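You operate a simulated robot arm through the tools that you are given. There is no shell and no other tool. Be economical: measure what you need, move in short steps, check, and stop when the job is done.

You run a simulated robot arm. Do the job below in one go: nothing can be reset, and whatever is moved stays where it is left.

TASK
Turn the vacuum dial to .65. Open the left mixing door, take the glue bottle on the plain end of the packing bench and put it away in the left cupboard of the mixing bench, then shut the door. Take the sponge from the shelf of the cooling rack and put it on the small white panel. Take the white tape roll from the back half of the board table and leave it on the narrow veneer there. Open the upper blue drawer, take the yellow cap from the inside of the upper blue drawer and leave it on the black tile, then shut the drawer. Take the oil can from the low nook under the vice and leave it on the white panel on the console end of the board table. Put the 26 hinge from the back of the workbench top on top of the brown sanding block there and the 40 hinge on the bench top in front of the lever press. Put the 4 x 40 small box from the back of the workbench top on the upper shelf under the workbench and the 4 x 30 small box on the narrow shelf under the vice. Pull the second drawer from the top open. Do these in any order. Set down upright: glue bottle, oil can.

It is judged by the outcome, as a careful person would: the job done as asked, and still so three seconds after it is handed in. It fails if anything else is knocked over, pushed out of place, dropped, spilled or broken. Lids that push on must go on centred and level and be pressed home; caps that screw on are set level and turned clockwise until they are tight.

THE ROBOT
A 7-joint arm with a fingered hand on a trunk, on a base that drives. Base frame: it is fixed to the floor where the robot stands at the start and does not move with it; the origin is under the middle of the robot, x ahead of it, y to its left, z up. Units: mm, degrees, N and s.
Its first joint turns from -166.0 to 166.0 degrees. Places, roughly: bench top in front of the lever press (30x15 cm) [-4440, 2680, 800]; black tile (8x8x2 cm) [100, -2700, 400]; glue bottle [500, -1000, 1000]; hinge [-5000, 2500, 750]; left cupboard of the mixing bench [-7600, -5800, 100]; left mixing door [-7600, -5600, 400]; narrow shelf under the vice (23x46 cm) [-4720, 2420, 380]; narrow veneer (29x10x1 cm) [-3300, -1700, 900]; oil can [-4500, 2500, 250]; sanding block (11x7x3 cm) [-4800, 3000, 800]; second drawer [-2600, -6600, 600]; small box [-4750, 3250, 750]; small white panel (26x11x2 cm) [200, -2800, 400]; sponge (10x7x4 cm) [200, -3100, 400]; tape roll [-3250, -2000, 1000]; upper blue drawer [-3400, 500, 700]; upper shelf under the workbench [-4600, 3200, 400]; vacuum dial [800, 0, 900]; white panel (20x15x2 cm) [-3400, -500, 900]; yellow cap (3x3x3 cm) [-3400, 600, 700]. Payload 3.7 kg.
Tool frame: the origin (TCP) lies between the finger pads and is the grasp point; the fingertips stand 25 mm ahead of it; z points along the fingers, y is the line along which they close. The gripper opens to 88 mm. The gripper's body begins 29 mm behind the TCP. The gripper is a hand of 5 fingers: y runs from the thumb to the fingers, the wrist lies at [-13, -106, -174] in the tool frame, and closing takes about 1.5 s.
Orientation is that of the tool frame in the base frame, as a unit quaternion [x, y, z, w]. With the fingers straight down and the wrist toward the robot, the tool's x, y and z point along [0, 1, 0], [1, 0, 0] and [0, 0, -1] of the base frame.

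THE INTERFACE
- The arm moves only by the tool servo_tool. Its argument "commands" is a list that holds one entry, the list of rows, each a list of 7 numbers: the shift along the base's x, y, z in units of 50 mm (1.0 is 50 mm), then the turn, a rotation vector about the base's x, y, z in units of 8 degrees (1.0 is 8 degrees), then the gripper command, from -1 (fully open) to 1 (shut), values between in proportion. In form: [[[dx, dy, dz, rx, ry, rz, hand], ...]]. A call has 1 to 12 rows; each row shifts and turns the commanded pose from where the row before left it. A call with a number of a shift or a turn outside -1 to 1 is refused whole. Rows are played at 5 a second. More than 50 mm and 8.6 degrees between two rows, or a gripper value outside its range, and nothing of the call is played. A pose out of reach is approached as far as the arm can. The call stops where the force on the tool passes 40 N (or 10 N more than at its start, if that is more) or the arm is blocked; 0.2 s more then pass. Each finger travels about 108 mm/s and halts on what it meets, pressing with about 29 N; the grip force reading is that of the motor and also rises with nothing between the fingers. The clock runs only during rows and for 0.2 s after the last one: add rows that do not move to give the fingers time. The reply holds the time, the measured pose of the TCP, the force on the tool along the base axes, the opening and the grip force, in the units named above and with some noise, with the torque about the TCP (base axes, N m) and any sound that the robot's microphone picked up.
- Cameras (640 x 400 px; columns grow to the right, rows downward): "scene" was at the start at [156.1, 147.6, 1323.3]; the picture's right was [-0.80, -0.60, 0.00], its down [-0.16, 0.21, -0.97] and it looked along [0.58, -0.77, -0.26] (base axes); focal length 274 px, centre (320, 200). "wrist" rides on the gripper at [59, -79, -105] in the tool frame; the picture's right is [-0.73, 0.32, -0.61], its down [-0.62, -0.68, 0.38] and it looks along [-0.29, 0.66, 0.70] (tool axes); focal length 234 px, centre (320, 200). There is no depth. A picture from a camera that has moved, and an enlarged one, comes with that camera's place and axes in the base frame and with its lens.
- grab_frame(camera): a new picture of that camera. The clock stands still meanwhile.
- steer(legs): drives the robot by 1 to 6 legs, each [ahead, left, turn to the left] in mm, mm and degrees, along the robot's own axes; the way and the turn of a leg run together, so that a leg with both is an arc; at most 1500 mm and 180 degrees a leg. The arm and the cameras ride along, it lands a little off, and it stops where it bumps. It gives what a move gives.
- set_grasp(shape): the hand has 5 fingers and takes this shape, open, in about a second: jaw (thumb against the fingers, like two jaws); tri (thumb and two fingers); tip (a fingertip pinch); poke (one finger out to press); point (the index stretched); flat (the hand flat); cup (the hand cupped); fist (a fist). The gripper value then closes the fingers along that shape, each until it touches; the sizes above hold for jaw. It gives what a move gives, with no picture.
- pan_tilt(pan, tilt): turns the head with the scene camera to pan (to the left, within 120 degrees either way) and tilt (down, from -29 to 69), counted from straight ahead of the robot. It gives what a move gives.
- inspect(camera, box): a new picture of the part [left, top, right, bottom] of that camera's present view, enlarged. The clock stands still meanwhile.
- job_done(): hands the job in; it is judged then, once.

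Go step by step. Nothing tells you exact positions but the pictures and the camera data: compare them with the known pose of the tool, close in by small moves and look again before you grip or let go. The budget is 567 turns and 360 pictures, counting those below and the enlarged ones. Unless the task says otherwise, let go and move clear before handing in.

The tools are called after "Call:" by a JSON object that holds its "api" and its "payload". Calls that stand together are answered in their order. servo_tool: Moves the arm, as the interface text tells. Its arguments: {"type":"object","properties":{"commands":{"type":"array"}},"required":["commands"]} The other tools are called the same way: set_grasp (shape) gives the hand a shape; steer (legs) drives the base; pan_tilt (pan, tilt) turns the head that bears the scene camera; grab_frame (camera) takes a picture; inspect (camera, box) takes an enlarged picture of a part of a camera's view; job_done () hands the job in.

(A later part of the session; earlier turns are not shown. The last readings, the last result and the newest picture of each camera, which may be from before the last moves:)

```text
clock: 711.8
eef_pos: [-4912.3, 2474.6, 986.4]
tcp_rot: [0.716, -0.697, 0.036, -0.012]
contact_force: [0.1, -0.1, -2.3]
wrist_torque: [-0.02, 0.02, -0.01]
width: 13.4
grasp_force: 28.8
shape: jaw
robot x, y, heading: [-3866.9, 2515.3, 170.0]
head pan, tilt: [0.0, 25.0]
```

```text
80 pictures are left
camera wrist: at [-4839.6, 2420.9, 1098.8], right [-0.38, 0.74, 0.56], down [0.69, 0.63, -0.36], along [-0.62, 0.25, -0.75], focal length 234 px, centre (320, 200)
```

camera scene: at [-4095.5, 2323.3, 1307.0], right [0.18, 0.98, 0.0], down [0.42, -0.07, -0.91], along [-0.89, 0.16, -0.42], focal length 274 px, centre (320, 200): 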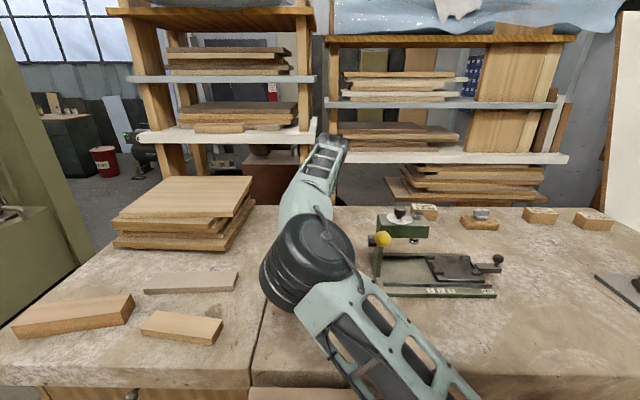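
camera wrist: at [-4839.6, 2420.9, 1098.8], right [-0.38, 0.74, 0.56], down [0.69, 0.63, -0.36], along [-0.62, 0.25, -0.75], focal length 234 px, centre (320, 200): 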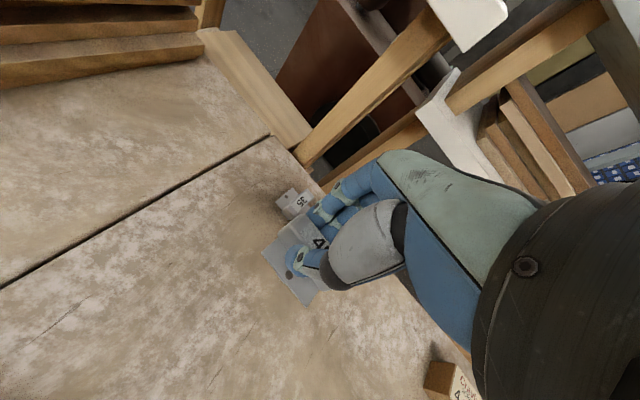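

The 40 hinge is held. I raise it, back the robot 220 mm, and carry it to the clear area in front of the press.

Call:
{"api": "servo_tool", "payload": {"commands": [[[0, 0, 0.8, 0, 0, 0, 0.8], [0, 0, 0.8, 0, 0, 0, 0.8], [0, 0, 0.8, 0, 0, 0, 0.8]]]}}

Call:
{"api": "steer", "payload": {"legs": [[-220, 0, 0]]}}

Call:
{"api": "servo_tool", "payload": {"commands": [[[0.6, 0.7, 0, 0, 0, -0.2, 0.8], [0.6, 0.7, 0, 0, 0, -0.2, 0.8], [0.7, 0.6, 0, 0, 0, -0.2, 0.8], [0.7, 0.6, 0, 0, 0, -0.2, 0.8], [0.7, 0.6, 0, 0, 0, -0.2, 0.8], [0.7, 0.6, -0.2, 0, 0, -0.2, 0.8], [0.5, 0.3, -0.6, 0, 0, 0, 0.8], [0.3, 0.2, -0.8, 0, 0, 0, 0.8]]]}}

Call:
{"api": "grab_frame", "payload": {"camera": "wrist"}}

Call:
{"api": "grab_frame", "payload": {"camera": "scene"}}

```text
clock: 712.6
eef_pos: [-4911.5, 2474.3, 1105.8]
tcp_rot: [0.716, -0.697, 0.036, -0.011]
contact_force: [0.6, -0.5, -1.7]
wrist_torque: [0.02, 0.01, 0.04]
width: 12.9
grasp_force: 29.1
shape: jaw
robot x, y, heading: [-3869.1, 2511.6, 169.7]
head pan, tilt: [0.0, 25.0]
```

```text
clock: 714.3
eef_pos: [-4696.1, 2436.6, 1105.4]
tcp_rot: [0.715, -0.698, 0.036, -0.01]
contact_force: [-0.2, -0.2, -1.2]
wrist_torque: [-0.01, -0.02, 0.01]
width: 13.2
grasp_force: 28.9
shape: jaw
robot x, y, heading: [-3652.6, 2475.7, 169.9]
head pan, tilt: [0.0, 25.0]
```

```text
clock: 716.1
eef_pos: [-4456.6, 2652.0, 1027.0]
tcp_rot: [-0.654, 0.755, -0.037, 0.008]
contact_force: [0.0, 0.1, -1.0]
wrist_torque: [0.01, 0.0, 0.01]
width: 13.0
grasp_force: 28.5
shape: jaw
robot x, y, heading: [-3651.5, 2474.0, 169.8]
head pan, tilt: [0.0, 25.0]
```

```text
79 pictures are left
camera wrist: at [-4393.5, 2586.1, 1139.2], right [-0.25, 0.79, 0.56], down [0.79, 0.5, -0.36], along [-0.57, 0.35, -0.75], focal length 234 px, centre (320, 200)
```

wrist: 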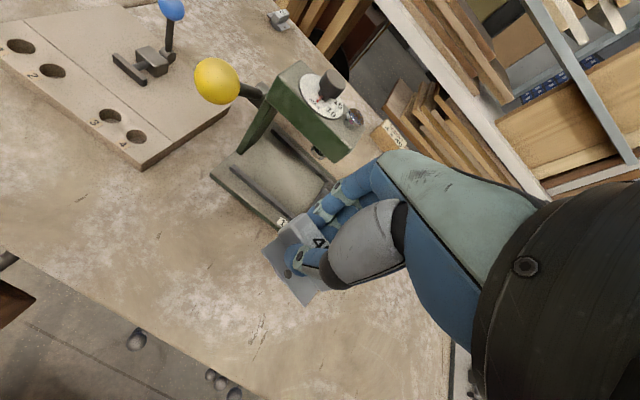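

```text
78 pictures are left
camera scene: at [-3880.2, 2284.7, 1307.0], right [0.18, 0.98, 0.0], down [0.42, -0.07, -0.91], along [-0.89, 0.16, -0.42], focal length 274 px, centre (320, 200)
```

scene: 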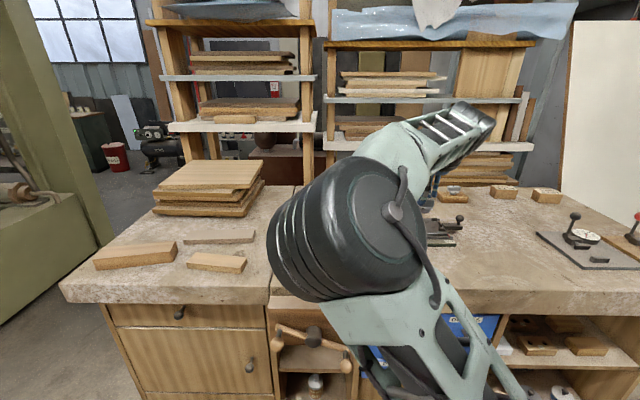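

The target area lies between x -4560 (press) and -4365 (edge). I lower at (-4452, 2680).

Call:
{"api": "servo_tool", "payload": {"commands": [[[0.1, 0.56, -0.6, 0, 0, 0, 0.8], [0, 0, -0.9, 0, 0, 0, 0.8], [0, 0, -0.9, 0, 0, 0, 0.8], [0, 0, -0.7, 0, 0, 0, 0.8], [0, 0, -0.2, 0, 0, 0, 0.8], [0, 0, 0, 0, 0, 0, 0.8]]]}}

Call:
{"api": "grab_frame", "payload": {"camera": "wrist"}}

```text
clock: 717.5
eef_pos: [-4450.1, 2680.4, 860.6]
tcp_rot: [-0.654, 0.755, -0.036, 0.007]
contact_force: [-0.3, 0.9, -0.5]
wrist_torque: [-0.02, 0.01, 0.01]
width: 13.0
grasp_force: 28.9
shape: jaw
robot x, y, heading: [-3651.4, 2470.2, 169.8]
head pan, tilt: [0.0, 25.0]
```

```text
77 pictures are left
camera wrist: at [-4387.7, 2614.3, 972.9], right [-0.25, 0.79, 0.56], down [0.78, 0.5, -0.36], along [-0.57, 0.35, -0.75], focal length 234 px, centre (320, 200)
```

wrist: 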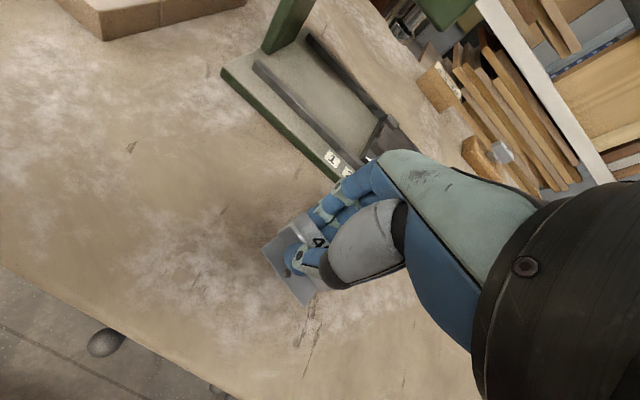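

Good spot. I lower to contact and release.

Call:
{"api": "servo_tool", "payload": {"commands": [[[0, 0, -0.1, 0, 0, 0, 0.8], [0, 0, -0.1, 0, 0, 0, 0.8], [0, 0, -0.08, 0, 0, 0, 0.8], [0, 0, -0.06, 0, 0, 0, 0.8], [0, 0, 0, 0, 0, 0, 0.8]]]}}

```text
clock: 718.7
eef_pos: [-4450.8, 2680.4, 843.0]
tcp_rot: [-0.655, 0.755, -0.036, 0.007]
contact_force: [2.9, 0.2, 14.2]
wrist_torque: [-0.04, 0.13, -0.03]
width: 14.2
grasp_force: 28.9
shape: jaw
robot x, y, heading: [-3649.4, 2476.7, 169.9]
head pan, tilt: [0.0, 25.0]
```

Call:
{"api": "servo_tool", "payload": {"commands": [[[0, 0, 0.02, 0, 0, 0, 0.4], [0, 0, 0, 0, 0, 0, 0], [0, 0, 0, 0, 0, 0, -0.4], [0, 0, 0, 0, 0, 0, -0.4], [0, 0, 0.5, 0, 0, 0, -0.4], [0, 0, 0.9, 0, 0, 0, -0.5], [0, 0, 0.9, 0, 0, 0, -0.5], [0, 0, 0.9, 0, 0, 0, -0.5]]]}}

Call:
{"api": "grab_frame", "payload": {"camera": "wrist"}}

```text
clock: 720.5
eef_pos: [-4450.6, 2680.5, 1006.2]
tcp_rot: [-0.654, 0.755, -0.037, 0.009]
contact_force: [0.1, -0.6, 0.5]
wrist_torque: [0.01, -0.04, 0.01]
width: 65.9
grasp_force: 0.0
shape: jaw
robot x, y, heading: [-3653.3, 2478.7, 169.6]
head pan, tilt: [0.0, 25.0]
```

```text
76 pictures are left
camera wrist: at [-4388.8, 2614.4, 1118.7], right [-0.25, 0.79, 0.56], down [0.79, 0.5, -0.36], along [-0.57, 0.35, -0.75], focal length 234 px, centre (320, 200)
```

wrist: 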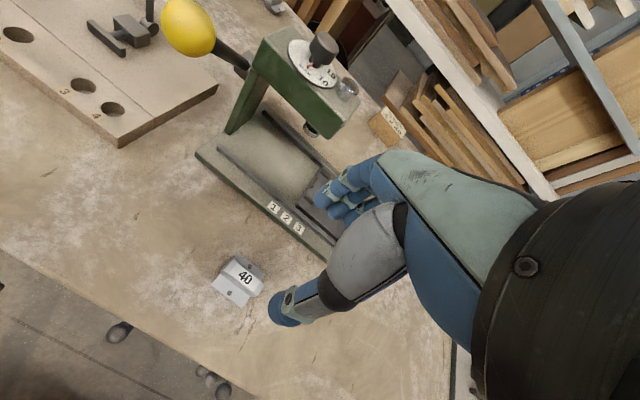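

The 40 hinge is placed. Next the 4 x 40 box: I raise the hand and shift the robot right and forward.

Call:
{"api": "servo_tool", "payload": {"commands": [[[0, 0, 0.9, 0, 0, 0, -0.8], [0, 0, 0.9, 0, 0, 0, -0.8]]]}}

Call:
{"api": "steer", "payload": {"legs": [[0, -420, 0], [270, 0, 0]]}}

Call:
{"api": "servo_tool", "payload": {"commands": [[[-0.7, -0.7, 0, 0, 0, 0.1, -0.8], [-0.7, -0.7, 0, 0, 0, 0.1, -0.8], [-0.7, -0.7, 0, 0, 0, 0.1, -0.8], [-0.7, -0.7, 0, 0, 0, 0, -0.8], [-0.7, -0.7, -0.1, 0, 0, 0, -0.8], [-0.7, -0.7, -0.1, 0, 0, 0, -0.8], [0, 0, 0, 0, 0, 0, -0.8]]]}}

Call:
{"api": "grab_frame", "payload": {"camera": "wrist"}}

Call:
{"api": "grab_frame", "payload": {"camera": "scene"}}

```text
clock: 721.1
eef_pos: [-4452.3, 2679.4, 1095.0]
tcp_rot: [-0.655, 0.754, -0.037, 0.009]
contact_force: [0.5, -0.1, -0.6]
wrist_torque: [-0.02, 0.01, 0.01]
width: 79.0
grasp_force: 0.0
shape: jaw
robot x, y, heading: [-3649.5, 2477.9, 170.0]
head pan, tilt: [0.0, 25.0]
```

```text
clock: 725.2
eef_pos: [-4643.0, 3143.4, 1095.6]
tcp_rot: [-0.654, 0.755, -0.036, 0.008]
contact_force: [0.3, 0.0, 0.4]
wrist_torque: [-0.02, 0.0, 0.03]
width: 79.4
grasp_force: 0.0
shape: jaw
robot x, y, heading: [-3841.8, 2936.0, 169.6]
head pan, tilt: [0.0, 25.0]
```

```text
clock: 726.8
eef_pos: [-4853.2, 2934.4, 1084.4]
tcp_rot: [-0.669, 0.742, -0.036, 0.008]
contact_force: [-0.2, 0.3, 0.1]
wrist_torque: [-0.01, 0.01, 0.05]
width: 79.2
grasp_force: 0.1
shape: jaw
robot x, y, heading: [-3837.3, 2932.4, 169.8]
head pan, tilt: [0.0, 25.0]
```

```text
75 pictures are left
camera wrist: at [-4788.1, 2870.0, 1197.4], right [-0.28, 0.78, 0.56], down [0.76, 0.54, -0.36], along [-0.58, 0.32, -0.75], focal length 234 px, centre (320, 200)
```

wrist: 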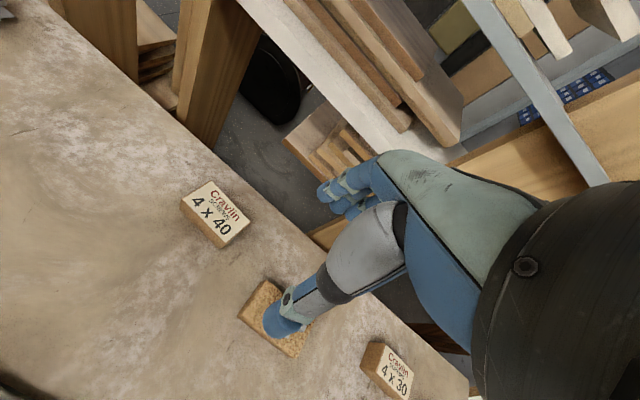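

```text
74 pictures are left
camera scene: at [-4071.3, 2746.2, 1307.0], right [0.18, 0.98, 0.0], down [0.42, -0.08, -0.91], along [-0.89, 0.16, -0.42], focal length 274 px, centre (320, 200)
```

scene: 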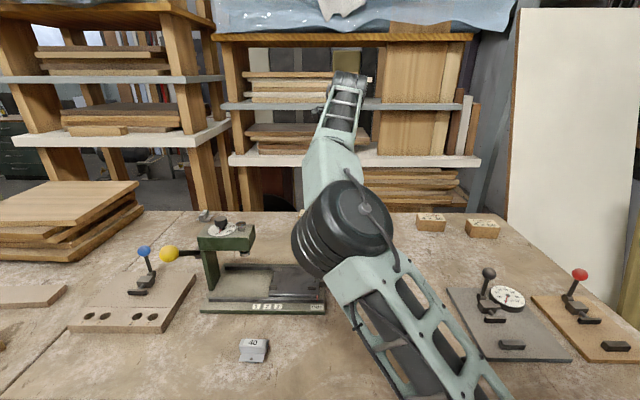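

The 4 x 40 box is at (-4930, 2869), long side along the bench. I go over it and descend, gripping front to back.

Call:
{"api": "servo_tool", "payload": {"commands": [[[-0.6, -0.5, -0.5, 0, 0, -0.3, -0.8], [-0.6, -0.5, -0.6, 0, 0, -0.3, -0.8], [-0.34, -0.3, -0.8, 0, 0, 0, -0.8], [0, 0, -0.9, 0, 0, 0, -0.8], [0, 0, -0.9, 0, 0, 0, -0.8], [0, 0, 0, 0, 0, 0, -0.8]]]}}

Call:
{"api": "grab_frame", "payload": {"camera": "wrist"}}

```text
clock: 728.2
eef_pos: [-4887.0, 2889.1, 937.6]
tcp_rot: [-0.639, 0.769, -0.036, 0.008]
contact_force: [-0.2, 0.8, -1.1]
wrist_torque: [0.02, 0.02, 0.01]
width: 79.0
grasp_force: 0.0
shape: jaw
out of reach, approached as far as the arm can: row 2, 3
robot x, y, heading: [-3842.0, 2940.4, 170.0]
head pan, tilt: [0.0, 25.0]
```

```text
73 pictures are left
camera wrist: at [-4827.4, 2820.5, 1049.0], right [-0.22, 0.8, 0.56], down [0.81, 0.47, -0.36], along [-0.55, 0.37, -0.75], focal length 234 px, centre (320, 200)
```

wrist: 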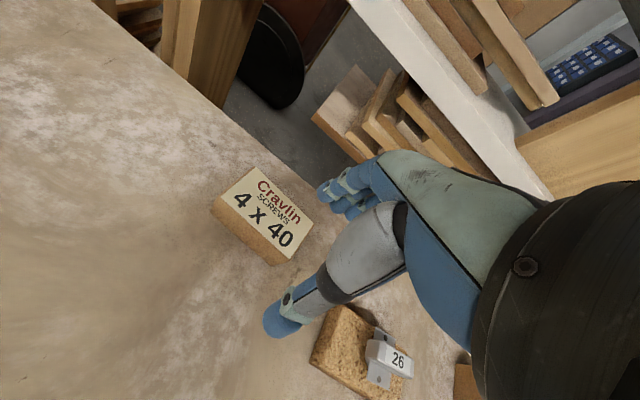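

I finish the move: (-39, -21), then down.

Call:
{"api": "servo_tool", "payload": {"commands": [[[-0.4, -0.2, -0.3, 0, 0, 0, -0.8], [-0.4, -0.22, -0.5, 0, 0, 0, -0.8], [0, 0, -0.5, 0, 0, 0, -0.8], [0, 0, -0.3, 0, 0, 0, -0.8], [0, 0, 0, 0, 0, 0, -0.8]]]}}

Call:
{"api": "grab_frame", "payload": {"camera": "wrist"}}

```text
clock: 729.4
eef_pos: [-4929.8, 2867.4, 856.4]
tcp_rot: [-0.639, 0.768, -0.037, 0.007]
contact_force: [-0.2, 0.6, -0.8]
wrist_torque: [0.0, 0.02, -0.02]
width: 79.1
grasp_force: 0.1
shape: jaw
robot x, y, heading: [-3845.5, 2933.2, 169.7]
head pan, tilt: [0.0, 25.0]
```

```text
72 pictures are left
camera wrist: at [-4868.7, 2799.8, 969.4], right [-0.22, 0.8, 0.56], down [0.81, 0.47, -0.36], along [-0.55, 0.37, -0.75], focal length 234 px, centre (320, 200)
```

wrist: 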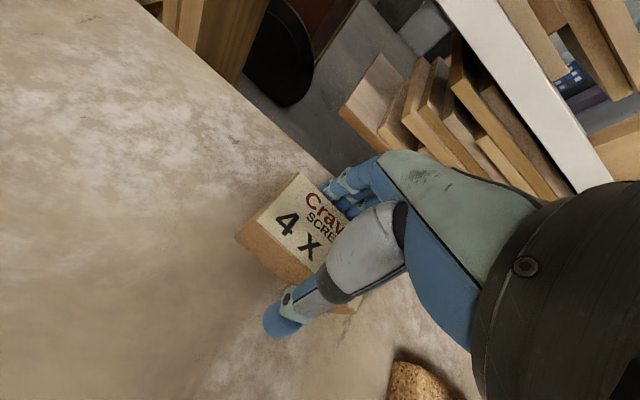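

The box is between thumb and fingers. I lower 8 mm, close and lift.

Call:
{"api": "servo_tool", "payload": {"commands": [[[0, 0, -0.16, 0, 0, 0, -0.8], [0, 0, 0, 0, 0, 0, -0.5], [0, 0, 0, 0, 0, 0, -0.2], [0, 0, 0, 0, 0, 0, 0.2], [0, 0, 0, 0, 0, 0, 0.2], [0, 0, 0, 0, 0, 0, 0.2], [0, 0, 0.4, 0, 0, 0, 0.3], [0, 0, 0.8, 0, 0, 0, 0.3], [0, 0, 0.9, 0, 0, 0, 0.3], [0, 0, 0.9, 0, 0, 0, 0.3]]]}}

Call:
{"api": "grab_frame", "payload": {"camera": "wrist"}}

```text
clock: 731.6
eef_pos: [-4928.6, 2869.2, 888.4]
tcp_rot: [-0.638, 0.769, -0.037, 0.007]
contact_force: [0.3, -0.1, -3.6]
wrist_torque: [0.0, -0.02, -0.01]
width: 46.3
grasp_force: 29.0
shape: jaw
out of reach, approached as far as the arm can: row 8, 9, 10
robot x, y, heading: [-3839.9, 2938.9, 169.4]
head pan, tilt: [0.0, 25.0]
```

```text
71 pictures are left
camera wrist: at [-4869.5, 2799.5, 1001.0], right [-0.22, 0.8, 0.56], down [0.81, 0.47, -0.36], along [-0.55, 0.37, -0.75], focal length 234 px, centre (320, 200)
```

wrist: 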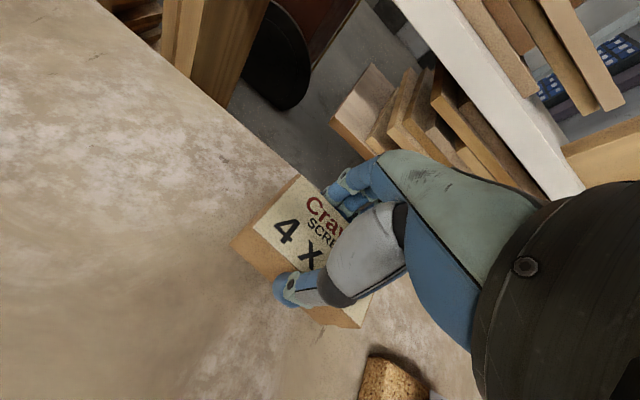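

Held. I bring it back and up, then drive back so that I can work at the shelf.

Call:
{"api": "servo_tool", "payload": {"commands": [[[0.5, 0.1, 0.5, 0, 0, 0, 0.4], [0.5, 0.1, 0.8, 0, 0, 0, 0.4], [0.5, 0.2, 0.8, 0, 0, 0, 0.4], [0.5, 0.2, 0.8, 0, 0, 0, 0.4], [0.5, 0.2, 0.8, 0, 0, 0, 0.4], [0.6, 0.2, 0.5, 0, 0, 0, 0.4]]]}}

Call:
{"api": "steer", "payload": {"legs": [[-330, 0, 0], [0, -330, 0]]}}

Call:
{"api": "pan_tilt", "payload": {"pan": 0, "tilt": 35}}

Call:
{"api": "grab_frame", "payload": {"camera": "scene"}}

```text
clock: 733.0
eef_pos: [-4775.4, 2919.1, 1097.9]
tcp_rot: [-0.638, 0.769, -0.036, 0.008]
contact_force: [0.2, -0.5, -4.4]
wrist_torque: [-0.06, -0.01, -0.01]
width: 46.0
grasp_force: 28.8
shape: jaw
robot x, y, heading: [-3843.0, 2937.6, 169.7]
head pan, tilt: [0.0, 25.0]
```

```text
clock: 736.9
eef_pos: [-4391.9, 3178.9, 1098.6]
tcp_rot: [-0.64, 0.767, -0.038, 0.008]
contact_force: [0.0, 0.2, -3.9]
wrist_torque: [-0.01, 0.03, 0.02]
width: 46.0
grasp_force: 28.7
shape: jaw
robot x, y, heading: [-3458.1, 3196.6, 169.8]
head pan, tilt: [0.0, 25.0]
```

```text
clock: 737.7
eef_pos: [-4392.4, 3179.9, 1098.6]
tcp_rot: [-0.639, 0.768, -0.038, 0.007]
contact_force: [-0.2, 0.4, -3.6]
wrist_torque: [-0.02, 0.0, 0.02]
width: 45.9
grasp_force: 28.9
shape: jaw
robot x, y, heading: [-3459.2, 3196.1, 169.8]
head pan, tilt: [0.0, 35.0]
```

```text
70 pictures are left
camera scene: at [-3684.4, 3007.5, 1291.3], right [0.18, 0.98, 0.0], down [0.56, -0.1, -0.82], along [-0.81, 0.14, -0.57], focal length 274 px, centre (320, 200)
```

scene: 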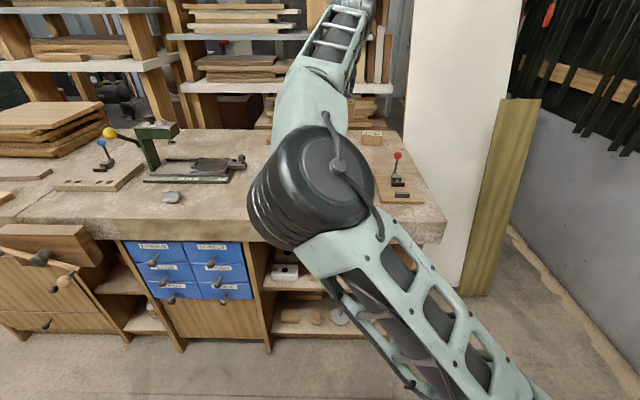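

The shelf is hidden by the arm from here. I lower the hand in front of the compartment and look with the wrist camera.

Call:
{"api": "servo_tool", "payload": {"commands": [[[0.95, 0, 0, 0, 0, 0, 0.4], [0.95, 0, 0, 0, 0, 0, 0.4], [0.95, 0, 0, 0, 0, 0, 0.4], [0.95, 0, 0, 0, 0, 0, 0.4], [0.95, 0, 0, 0, 0, 0, 0.4], [0.9, 0, -0.3, 0, 0, 0, 0.4], [0, 0, -0.95, 0, 0, 0, 0.4], [0, 0, -0.95, 0, 0, 0, 0.4], [0, 0, -0.95, 0, 0, 0, 0.4], [0, 0, -0.95, 0, 0, 0, 0.4], [0, 0, -0.95, 0, 0, 0, 0.4], [0, 0, -0.95, 0, 0, 0, 0.4]]]}}

Call:
{"api": "servo_tool", "payload": {"commands": [[[0, 0, -0.95, 0, 0, 0, 0.4], [0, 0, -0.95, 0, 0, 0, 0.4], [0, 0, -0.95, 0, 0, 0, 0.4]]]}}

Call:
{"api": "grab_frame", "payload": {"camera": "wrist"}}

Call:
{"api": "grab_frame", "payload": {"camera": "scene"}}

```text
clock: 740.3
eef_pos: [-4109.1, 3178.2, 797.4]
tcp_rot: [-0.639, 0.768, -0.036, 0.007]
contact_force: [0.5, -0.5, -4.6]
wrist_torque: [-0.06, 0.0, -0.01]
width: 45.9
grasp_force: 28.4
shape: jaw
robot x, y, heading: [-3461.2, 3198.2, 169.7]
head pan, tilt: [0.0, 35.0]
```

```text
clock: 741.1
eef_pos: [-4109.5, 3178.1, 656.5]
tcp_rot: [-0.639, 0.769, -0.037, 0.007]
contact_force: [-0.8, 0.1, -4.0]
wrist_torque: [0.0, 0.02, -0.01]
width: 45.6
grasp_force: 29.1
shape: jaw
robot x, y, heading: [-3457.7, 3198.1, 170.1]
head pan, tilt: [0.0, 35.0]
```

```text
69 pictures are left
camera wrist: at [-4048.8, 3109.9, 767.7], right [-0.22, 0.8, 0.56], down [0.81, 0.47, -0.36], along [-0.55, 0.37, -0.75], focal length 234 px, centre (320, 200)
```

wrist: 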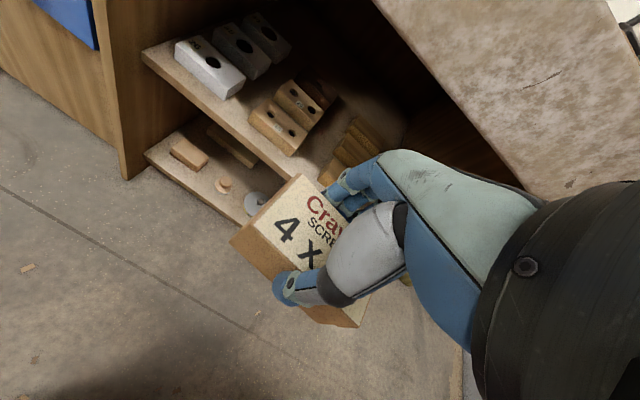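

```text
68 pictures are left
camera scene: at [-3684.1, 3007.3, 1291.2], right [0.18, 0.98, 0.0], down [0.56, -0.1, -0.82], along [-0.81, 0.14, -0.57], focal length 274 px, centre (320, 200)
```

scene: 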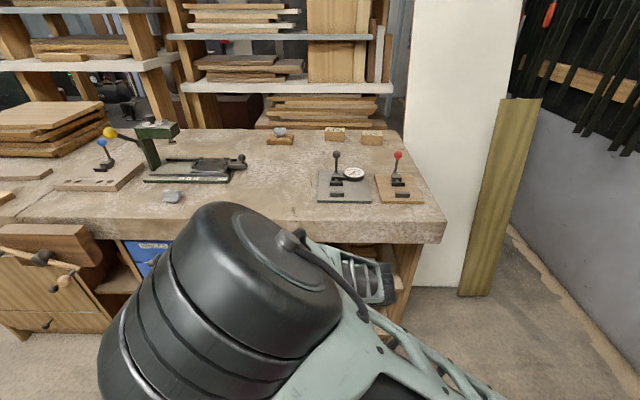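

The upper shelf holds three columns of blocks. I move the hand right to see the whole shelf before choosing a spot.

Call:
{"api": "servo_tool", "payload": {"commands": [[[0.2, 0.9, 0, 0, 0, 0, 0.4], [0.2, 0.9, -0.2, 0, 0, 0, 0.4], [0.2, 0.9, -0.2, 0, 0, 0, 0.4], [0.2, 0.9, -0.2, 0, 0, 0, 0.4], [0, 0, 0, 0, 0, 0, 0.4]]]}}

Call:
{"api": "grab_frame", "payload": {"camera": "wrist"}}

```text
clock: 742.3
eef_pos: [-4132.7, 3348.9, 625.1]
tcp_rot: [-0.639, 0.768, -0.038, 0.008]
contact_force: [0.0, -0.7, -3.7]
wrist_torque: [-0.02, 0.03, -0.01]
width: 45.2
grasp_force: 28.8
shape: jaw
out of reach, approached as far as the arm can: row 1, 2, 3, 4
robot x, y, heading: [-3461.3, 3200.5, 169.9]
head pan, tilt: [0.0, 35.0]
```

```text
67 pictures are left
camera wrist: at [-4073.0, 3281.3, 738.6], right [-0.22, 0.8, 0.56], down [0.81, 0.47, -0.36], along [-0.55, 0.37, -0.75], focal length 234 px, centre (320, 200)
```

wrist: 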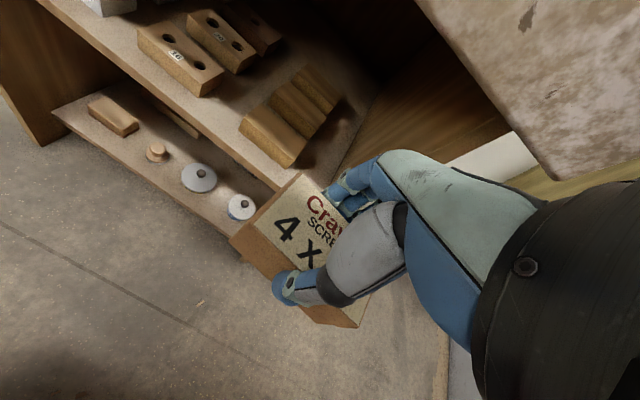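

Between the blocks' fronts and the shelf edge is a free strip ~55 mm deep. I'll set the box there lengthwise (before the gap of the middle and right columns) and ease it back. Moving in at z≈545.

Call:
{"api": "servo_tool", "payload": {"commands": [[[0, -0.5, -0.7, 0, 0, 0, 0.4], [-0.2, -0.7, -0.6, 0, 0, 0, 0.4], [-0.6, -0.6, -0.3, 0, 0, -0.3, 0.4], [-0.8, -0.3, 0, 0, 0, 0, 0.4], [-0.8, 0, 0, 0, 0, 0, 0.4], [-0.6, 0, 0, 0, 0, 0, 0.4], [0, 0, 0, 0, 0, 0, 0.4]]]}}

Call:
{"api": "grab_frame", "payload": {"camera": "wrist"}}

Call:
{"api": "inspect", "payload": {"camera": "scene", "box": [240, 200, 460, 360]}}

```text
clock: 743.9
eef_pos: [-4283.3, 3244.9, 546.9]
tcp_rot: [-0.623, 0.782, -0.038, 0.006]
contact_force: [0.3, 0.2, -3.7]
wrist_torque: [-0.02, -0.01, -0.02]
width: 45.1
grasp_force: 29.2
shape: jaw
robot x, y, heading: [-3459.2, 3196.9, 169.7]
head pan, tilt: [0.0, 35.0]
```

```text
66 pictures are left
camera wrist: at [-4226.3, 3173.5, 659.7], right [-0.19, 0.81, 0.56], down [0.82, 0.44, -0.36], along [-0.54, 0.39, -0.75], focal length 234 px, centre (320, 200)
```

wrist: 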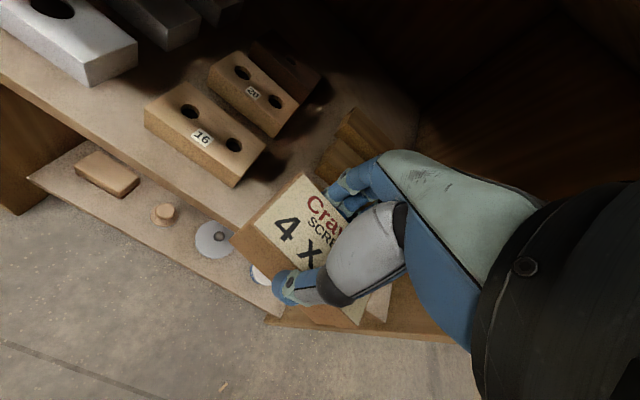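

```text
2.50 times, centred on (350, 280) of scene
camera zoom: at [-3684.3, 3007.5, 1291.2], right [0.18, 0.98, 0.0], down [0.56, -0.1, -0.82], along [-0.81, 0.14, -0.57], focal length 686 px, centre (245, 0)
```

zoom: 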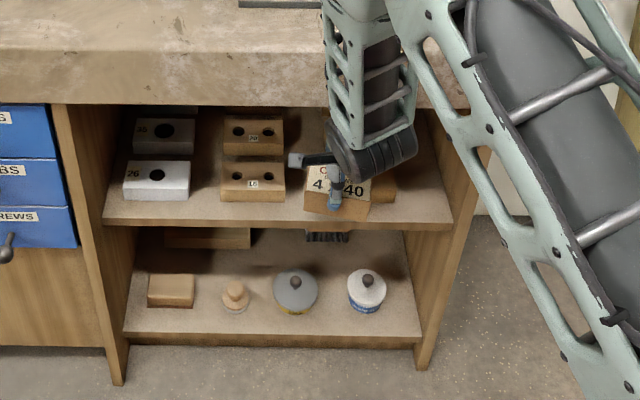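

The strip is only ~43 mm, too tight for four fingers behind the box. I'll set the box on the free bench front, and re-grip it with thumb and two fingers, which can reach into the 50 mm gap between columns.

Call:
{"api": "servo_tool", "payload": {"commands": [[[0.9, -0.1, 0, 0, 0, 0, 0.4], [0.9, -0.1, 0, 0, 0, 0, 0.4], [0.9, -0.1, 0.2, 0, 0, 0, 0.4], [0, 0, 0.95, 0, 0, 0, 0.4], [0, 0, 0.95, 0, 0, 0, 0.4], [0, 0, 0.95, 0, 0, 0, 0.4], [0, 0, 0.95, 0, 0, 0, 0.4], [0, 0, 0.95, 0, 0, 0, 0.4], [0, 0, 0.95, 0, 0, 0, 0.4], [0, 0, 0.95, 0, 0, 0, 0.4], [0, 0, 0.95, 0, 0, 0, 0.4]]]}}

Call:
{"api": "servo_tool", "payload": {"commands": [[[-0.7, -0.7, 0, 0, 0, 0, 0.4], [-0.7, -0.7, 0, 0, 0, 0, 0.4], [-0.7, -0.7, 0, 0, 0, 0, 0.4], [-0.7, -0.7, 0, 0, 0, 0, 0.4], [-0.8, -0.6, 0, 0, 0, 0, 0.4], [-0.8, -0.6, 0, 0, 0, 0, 0.4], [-0.8, -0.6, -0.1, 0, 0, 0, 0.4], [0, 0, -0.5, 0, 0, 0, 0.4], [0, 0, -0.3, 0, 0, 0, 0.4], [0, 0, 0, 0, 0, 0, 0.4]]]}}

Call:
{"api": "grab_frame", "payload": {"camera": "wrist"}}

```text
clock: 746.3
eef_pos: [-4147.2, 3232.8, 936.9]
tcp_rot: [-0.623, 0.782, -0.038, 0.007]
contact_force: [0.0, -0.5, -3.5]
wrist_torque: [-0.01, -0.02, 0.02]
width: 44.7
grasp_force: 28.8
shape: jaw
robot x, y, heading: [-3459.1, 3197.7, 169.7]
head pan, tilt: [0.0, 35.0]
```

```text
refused: row 7 steps farther than a row can; nothing moved
```

```text
64 pictures are left
camera wrist: at [-4091.3, 3161.3, 1049.9], right [-0.19, 0.81, 0.56], down [0.82, 0.44, -0.36], along [-0.53, 0.39, -0.75], focal length 234 px, centre (320, 200)
```

wrist: 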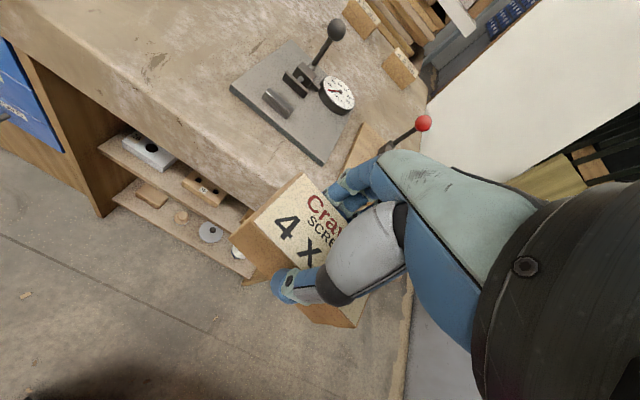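

I bring the box over the free bench area at (-4360, 3030) and set it down.

Call:
{"api": "servo_tool", "payload": {"commands": [[[-0.7, -0.66, 0, 0, 0, 0, 0.4], [-0.7, -0.66, 0, 0, 0, 0, 0.4], [-0.7, -0.66, 0, 0, 0, 0, 0.4], [-0.7, -0.66, 0, 0, 0, 0, 0.4], [-0.7, -0.66, 0, 0, 0, 0, 0.4], [-0.7, -0.66, 0, 0, 0, 0, 0.4], [0, 0, -0.8, 0, 0, 0, 0.4], [0, 0, -0.6, 0, 0, 0, 0.4], [0, 0, -0.16, 0, 0, 0, 0.4], [0, 0, -0.1, 0, 0, 0, 0.4], [0, 0, 0, 0, 0, 0, 0.4]]]}}

Call:
{"api": "grab_frame", "payload": {"camera": "wrist"}}

```text
clock: 748.7
eef_pos: [-4358.1, 3031.7, 853.2]
tcp_rot: [-0.623, 0.781, -0.037, 0.007]
contact_force: [-0.8, 0.2, -3.8]
wrist_torque: [-0.01, 0.02, 0.01]
width: 45.0
grasp_force: 29.0
shape: jaw
robot x, y, heading: [-3460.1, 3195.6, 169.8]
head pan, tilt: [0.0, 35.0]
```

```text
63 pictures are left
camera wrist: at [-4301.1, 2961.3, 967.0], right [-0.19, 0.81, 0.56], down [0.82, 0.44, -0.36], along [-0.54, 0.39, -0.75], focal length 234 px, centre (320, 200)
```

wrist: 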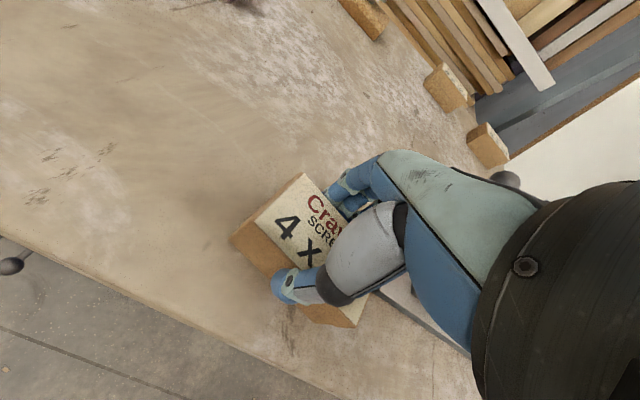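

Clear spot. I lower to contact, release and rise, then change to the three-finger shape.

Call:
{"api": "servo_tool", "payload": {"commands": [[[0, 0, -0.08, 0, 0, 0, 0.4], [0, 0, -0.06, 0, 0, 0, 0.4], [0, 0, 0, 0, 0, 0, 0.1], [0, 0, 0, 0, 0, 0, -0.4], [0, 0, 0, 0, 0, 0, -0.8], [0, 0, 0, 0, 0, 0, -0.8], [0, 0, 0.5, 0, 0, 0, -0.8], [0, 0, 0.9, 0, 0, 0, -0.8], [0, 0, 0.9, 0, 0, 0, -0.8]]]}}

Call:
{"api": "set_grasp", "payload": {"shape": "tri"}}

Call:
{"api": "grab_frame", "payload": {"camera": "wrist"}}

Call:
{"api": "inspect", "payload": {"camera": "scene", "box": [220, 130, 400, 260]}}

```text
clock: 750.7
eef_pos: [-4358.4, 3030.4, 962.0]
tcp_rot: [-0.623, 0.782, -0.037, 0.007]
contact_force: [-0.5, -0.3, 0.1]
wrist_torque: [-0.01, 0.05, 0.02]
width: 78.9
grasp_force: 0.0
shape: jaw
robot x, y, heading: [-3461.6, 3196.4, 170.0]
head pan, tilt: [0.0, 35.0]
```

```text
clock: 751.6
eef_pos: [-4357.9, 3031.3, 961.2]
tcp_rot: [-0.623, 0.781, -0.037, 0.007]
contact_force: [0.3, 0.4, -0.1]
wrist_torque: [0.01, 0.03, 0.03]
width: 87.5
grasp_force: 0.1
shape: tri
robot x, y, heading: [-3456.4, 3195.5, 169.9]
head pan, tilt: [0.0, 35.0]
```

```text
62 pictures are left
camera wrist: at [-4301.2, 2961.4, 1075.1], right [-0.19, 0.81, 0.56], down [0.82, 0.44, -0.36], along [-0.54, 0.39, -0.75], focal length 234 px, centre (320, 200)
```

wrist: 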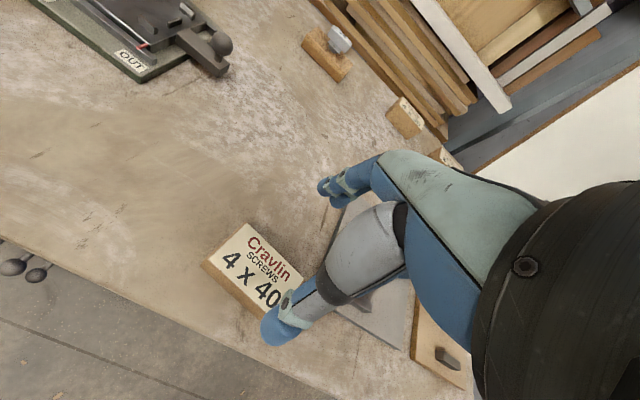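

```text
3.08 times, centred on (310, 195) of scene
camera zoom: at [-3684.2, 3007.5, 1291.3], right [0.18, 0.98, 0.0], down [0.56, -0.1, -0.82], along [-0.81, 0.14, -0.57], focal length 844 px, centre (351, 215)
```

zoom: 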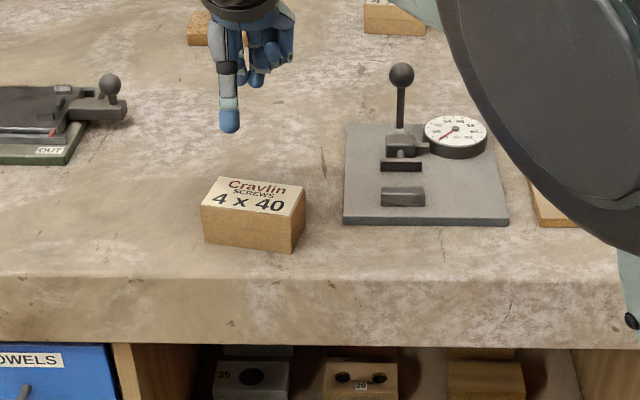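

Thumb and two fingers are extended, near the tool centre. I descend on the box and grip.

Call:
{"api": "servo_tool", "payload": {"commands": [[[-0.04, -0.12, -0.8, 0, 0, -0.3, -0.8], [0, 0, -0.8, 0, 0, -0.3, -0.7], [0, 0, -0.5, 0, 0, 0, -0.7], [0, 0, -0.16, 0, 0, 0, -0.7], [0, 0, 0, 0, 0, 0, -0.3], [0, 0, 0, 0, 0, 0, 0.1], [0, 0, 0, 0, 0, 0, 0.3], [0, 0, 0, 0, 0, 0, 0.3], [0, 0, 0.3, 0, 0, 0, 0.4], [0, 0, 0.7, 0, 0, 0, 0.4], [0, 0, 0.9, 0, 0, 0, 0.4]]]}}

Call:
{"api": "grab_frame", "payload": {"camera": "wrist"}}

Call:
{"api": "inspect", "payload": {"camera": "scene", "box": [220, 110, 400, 240]}}

```text
clock: 754.0
eef_pos: [-4360.1, 3026.8, 943.6]
tcp_rot: [-0.59, 0.806, -0.038, 0.005]
contact_force: [-0.1, -0.3, -4.7]
wrist_torque: [-0.02, 0.02, -0.01]
width: 45.9
grasp_force: 28.8
shape: tri
robot x, y, heading: [-3459.6, 3197.1, 169.7]
head pan, tilt: [0.0, 35.0]
```

```text
60 pictures are left
camera wrist: at [-4308.7, 2951.0, 1056.3], right [-0.12, 0.82, 0.56], down [0.86, 0.37, -0.36], along [-0.5, 0.44, -0.75], focal length 234 px, centre (320, 200)
```

wrist: 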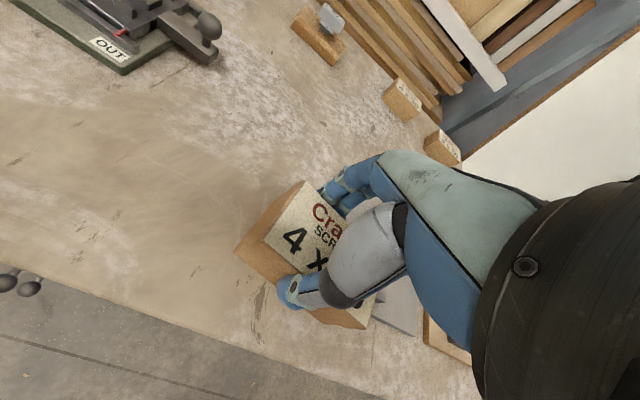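

```text
3.08 times, centred on (310, 175) of scene
camera zoom: at [-3684.5, 3007.3, 1291.2], right [0.18, 0.98, 0.0], down [0.56, -0.1, -0.82], along [-0.81, 0.14, -0.57], focal length 844 px, centre (351, 277)
```

zoom: 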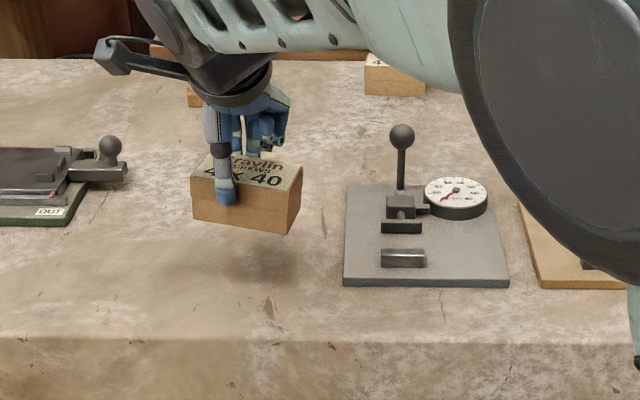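

Held at its middle by thumb and two fingers. I take it down in front of the shelf and check alignment with the gap.

Call:
{"api": "servo_tool", "payload": {"commands": [[[0.7, 0.65, 0.1, 0, 0, 0.3, 0.4], [0.7, 0.65, 0.1, 0, 0, 0.3, 0.4], [0.7, 0.65, 0, 0, 0, 0.25, 0.4], [0.7, 0.65, 0, 0, 0, 0, 0.4], [0.7, 0.65, 0, 0, 0, 0, 0.4], [0.7, 0.6, 0, 0, 0, 0, 0.4], [0.2, 0.1, -0.9, 0, 0, 0, 0.4], [0, 0, -0.95, 0, 0, 0, 0.4], [0, 0, -0.95, 0, 0, 0, 0.4], [0, 0, -0.95, 0, 0, 0, 0.4], [0, 0, -0.95, 0, 0, 0, 0.4], [0, 0, -0.95, 0, 0, 0, 0.4]]]}}

Call:
{"api": "servo_tool", "payload": {"commands": [[[0, 0, -0.95, 0, 0, 0, 0.4], [-0.2, 0, -0.95, 0, 0, 0, 0.4], [-0.6, 0, -0.5, 0, 0, 0, 0.4], [-0.7, 0, 0, 0, 0, 0, 0.4], [0, 0, 0, 0, 0, 0, 0.4]]]}}

Call:
{"api": "inspect", "payload": {"camera": "scene", "box": [260, 210, 440, 330]}}

Call:
{"api": "grab_frame", "payload": {"camera": "wrist"}}

```text
clock: 756.6
eef_pos: [-4139.1, 3222.4, 673.4]
tcp_rot: [-0.636, 0.77, -0.037, 0.006]
contact_force: [-0.4, 0.6, -4.0]
wrist_torque: [0.0, 0.03, 0.01]
width: 45.8
grasp_force: 29.0
shape: tri
robot x, y, heading: [-3457.4, 3197.9, 169.8]
head pan, tilt: [0.0, 35.0]
```

```text
clock: 757.8
eef_pos: [-4214.2, 3223.7, 550.9]
tcp_rot: [-0.637, 0.77, -0.037, 0.007]
contact_force: [-0.7, 0.5, -3.1]
wrist_torque: [-0.05, 0.0, 0.01]
width: 45.8
grasp_force: 28.9
shape: tri
robot x, y, heading: [-3456.8, 3200.5, 169.9]
head pan, tilt: [0.0, 35.0]
```

```text
3.33 times, centred on (350, 270) of scene
camera zoom: at [-3684.3, 3007.6, 1291.3], right [0.18, 0.98, 0.0], down [0.56, -0.1, -0.82], along [-0.81, 0.14, -0.57], focal length 914 px, centre (220, -33)
```

zoom: 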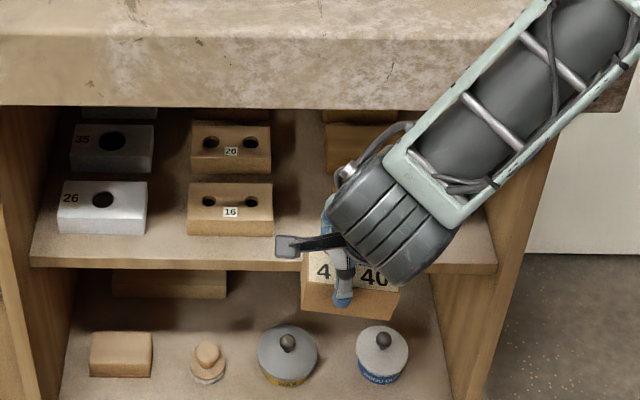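

```text
57 pictures are left
camera wrist: at [-4155.7, 3154.2, 663.5], right [-0.21, 0.8, 0.56], down [0.81, 0.47, -0.36], along [-0.55, 0.37, -0.75], focal length 234 px, centre (320, 200)
```

wrist: 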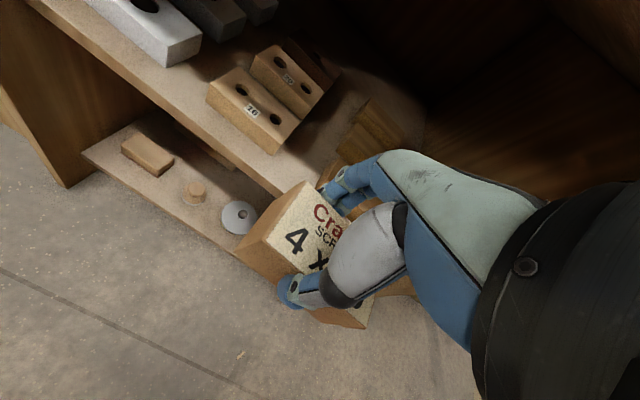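

I move in to just short of the blocks, aligned with the gap, and lower.

Call:
{"api": "servo_tool", "payload": {"commands": [[[-0.8, -0.05, -0.2, 0, 0, 0, 0.4], [-0.8, -0.05, -0.3, 0, 0, 0, 0.4], [-0.1, 0, -0.4, 0, 0, 0, 0.4], [0, 0, -0.2, 0, 0, 0, 0.4], [0, 0, 0, 0, 0, 0, 0.4]]]}}

Call:
{"api": "inspect", "payload": {"camera": "scene", "box": [260, 210, 440, 330]}}

Call:
{"api": "grab_frame", "payload": {"camera": "wrist"}}

```text
clock: 759.0
eef_pos: [-4301.6, 3217.4, 497.7]
tcp_rot: [-0.637, 0.77, -0.037, 0.007]
contact_force: [0.0, 0.5, -4.1]
wrist_torque: [-0.07, 0.0, 0.0]
width: 45.5
grasp_force: 29.0
shape: tri
robot x, y, heading: [-3459.6, 3198.5, 170.0]
head pan, tilt: [0.0, 35.0]
```

```text
3.33 times, centred on (350, 270) of scene
camera zoom: at [-3684.3, 3007.6, 1291.3], right [0.18, 0.98, 0.0], down [0.56, -0.1, -0.82], along [-0.81, 0.14, -0.57], focal length 914 px, centre (220, -33)
```

zoom: 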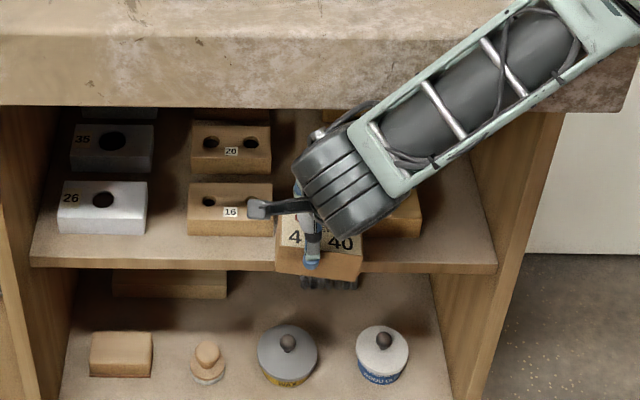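

```text
55 pictures are left
camera wrist: at [-4241.1, 3149.6, 609.9], right [-0.21, 0.8, 0.56], down [0.81, 0.47, -0.36], along [-0.55, 0.37, -0.75], focal length 234 px, centre (320, 200)
```

wrist: 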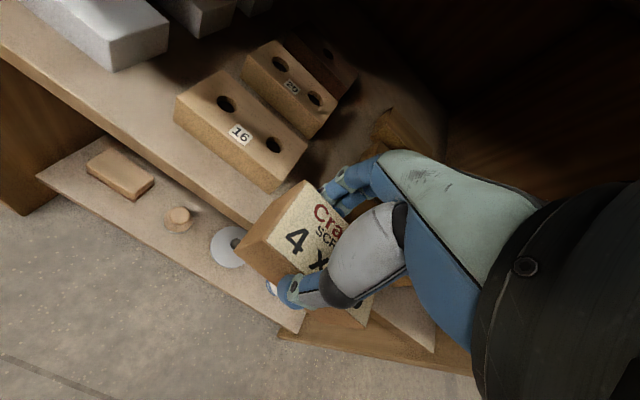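

Aligned with the gap (which is ~65 mm wide). I move in the last 18 mm and lower to contact.

Call:
{"api": "servo_tool", "payload": {"commands": [[[-0.18, 0.04, 0, 0, 0, 0, 0.4], [-0.18, 0.04, 0, 0, 0, 0, 0.4], [0, 0, -0.14, 0, 0, 0, 0.4], [0, 0, -0.1, 0, 0, 0, 0.4], [0, 0, 0, 0, 0, 0, 0.4]]]}}

Call:
{"api": "inspect", "payload": {"camera": "scene", "box": [300, 230, 400, 300]}}

```text
clock: 760.2
eef_pos: [-4309.1, 3216.6, 490.9]
tcp_rot: [-0.641, 0.766, -0.038, 0.006]
contact_force: [0.5, 0.8, -3.1]
wrist_torque: [-0.04, 0.02, -0.01]
width: 45.6
grasp_force: 29.5
shape: tri
robot x, y, heading: [-3460.6, 3200.8, 169.7]
head pan, tilt: [0.0, 35.0]
```

```text
5.71 times, centred on (350, 265) of scene
camera zoom: at [-3676.9, 3006.5, 1292.4], right [0.18, 0.98, 0.0], down [0.56, -0.1, -0.82], along [-0.81, 0.14, -0.57], focal length 1567 px, centre (149, -171)
```

zoom: 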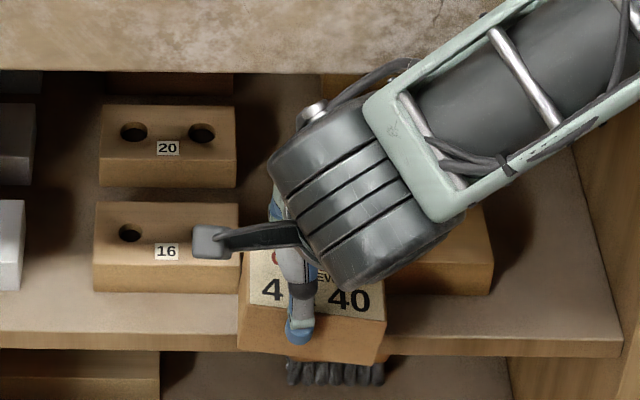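

The wrist is touching the table slab, so the box is not far enough in. I back off slightly, pitch the hand 9° forward (lower, further-back wrist) and go in again.

Call:
{"api": "servo_tool", "payload": {"commands": [[[0.3, -0.05, 0.2, 0, 0, 0, 0.4], [0, 0, 0, 0.1, 0.55, 0, 0.4], [0, 0, 0, 0.1, 0.55, 0, 0.4], [-0.25, 0.05, 0, 0, 0, 0, 0.4], [-0.25, 0.07, 0, 0, 0, 0, 0.4], [0, 0, 0, 0, 0, 0, 0.4]]]}}

Call:
{"api": "inspect", "payload": {"camera": "scene", "box": [300, 230, 400, 300]}}

```text
clock: 761.6
eef_pos: [-4327.8, 3225.6, 494.2]
tcp_rot: [-0.637, 0.769, 0.024, -0.043]
contact_force: [0.6, 0.5, -2.7]
wrist_torque: [-0.02, -0.02, -0.04]
width: 45.5
grasp_force: 29.2
shape: tri
robot x, y, heading: [-3459.8, 3196.8, 169.8]
head pan, tilt: [0.0, 35.0]
```

```text
5.71 times, centred on (350, 265) of scene
camera zoom: at [-3684.2, 3007.6, 1291.3], right [0.18, 0.98, 0.0], down [0.56, -0.1, -0.82], along [-0.81, 0.14, -0.57], focal length 1567 px, centre (149, -171)
```

zoom: 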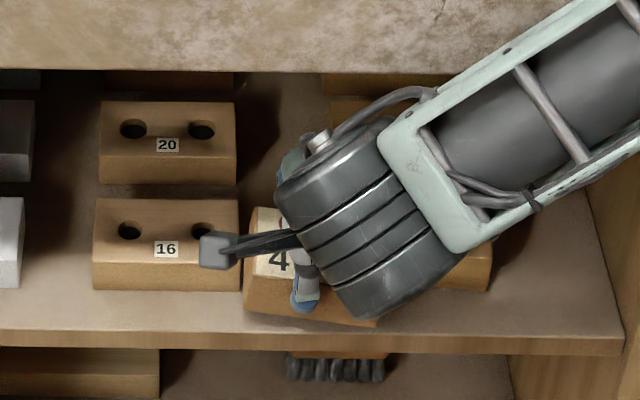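

Now the box is over the shelf. I lower until contact.

Call:
{"api": "servo_tool", "payload": {"commands": [[[0, 0, -0.1, 0, 0, 0, 0.4], [0, 0, -0.1, 0, 0, 0, 0.4], [0, 0, -0.08, 0, 0, 0, 0.4], [0, 0, 0, 0, 0, 0, 0.4]]]}}

```text
clock: 762.6
eef_pos: [-4327.9, 3226.2, 480.5]
tcp_rot: [-0.638, 0.769, 0.024, -0.044]
contact_force: [0.5, 0.3, -5.2]
wrist_torque: [-0.03, -0.03, -0.03]
width: 45.5
grasp_force: 28.8
shape: tri
robot x, y, heading: [-3460.8, 3196.3, 169.6]
head pan, tilt: [0.0, 35.0]
```

Call:
{"api": "servo_tool", "payload": {"commands": [[[0, 0, -0.1, 0, 0, 0, 0.4], [0, 0, -0.1, 0, 0, 0, 0.4], [0, 0, -0.1, 0, 0, 0, 0.4], [0, 0, -0.1, 0, 0, 0, 0.4], [0, 0, 0, 0, 0, 0, 0.4]]]}}

Call:
{"api": "inspect", "payload": {"camera": "scene", "box": [300, 230, 400, 300]}}

```text
clock: 763.8
eef_pos: [-4328.5, 3225.7, 466.2]
tcp_rot: [-0.637, 0.769, 0.026, -0.047]
contact_force: [-4.1, -1.1, 28.2]
wrist_torque: [-0.07, -0.28, -0.02]
width: 48.3
grasp_force: 28.5
shape: tri
robot x, y, heading: [-3454.7, 3196.8, 169.5]
head pan, tilt: [0.0, 35.0]
```

```text
5.71 times, centred on (350, 265) of scene
camera zoom: at [-3680.2, 3006.6, 1291.8], right [0.18, 0.98, 0.0], down [0.56, -0.1, -0.82], along [-0.81, 0.14, -0.57], focal length 1567 px, centre (149, -171)
```

zoom: 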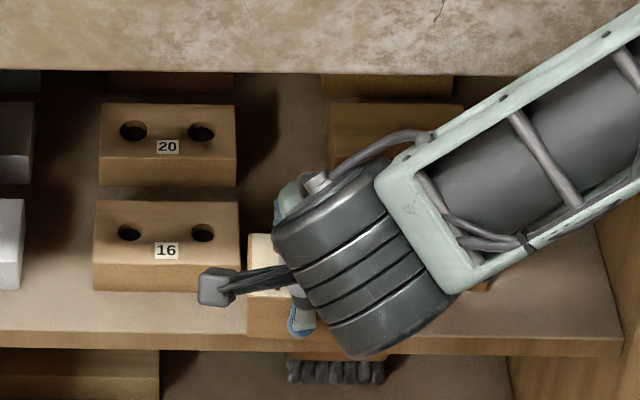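

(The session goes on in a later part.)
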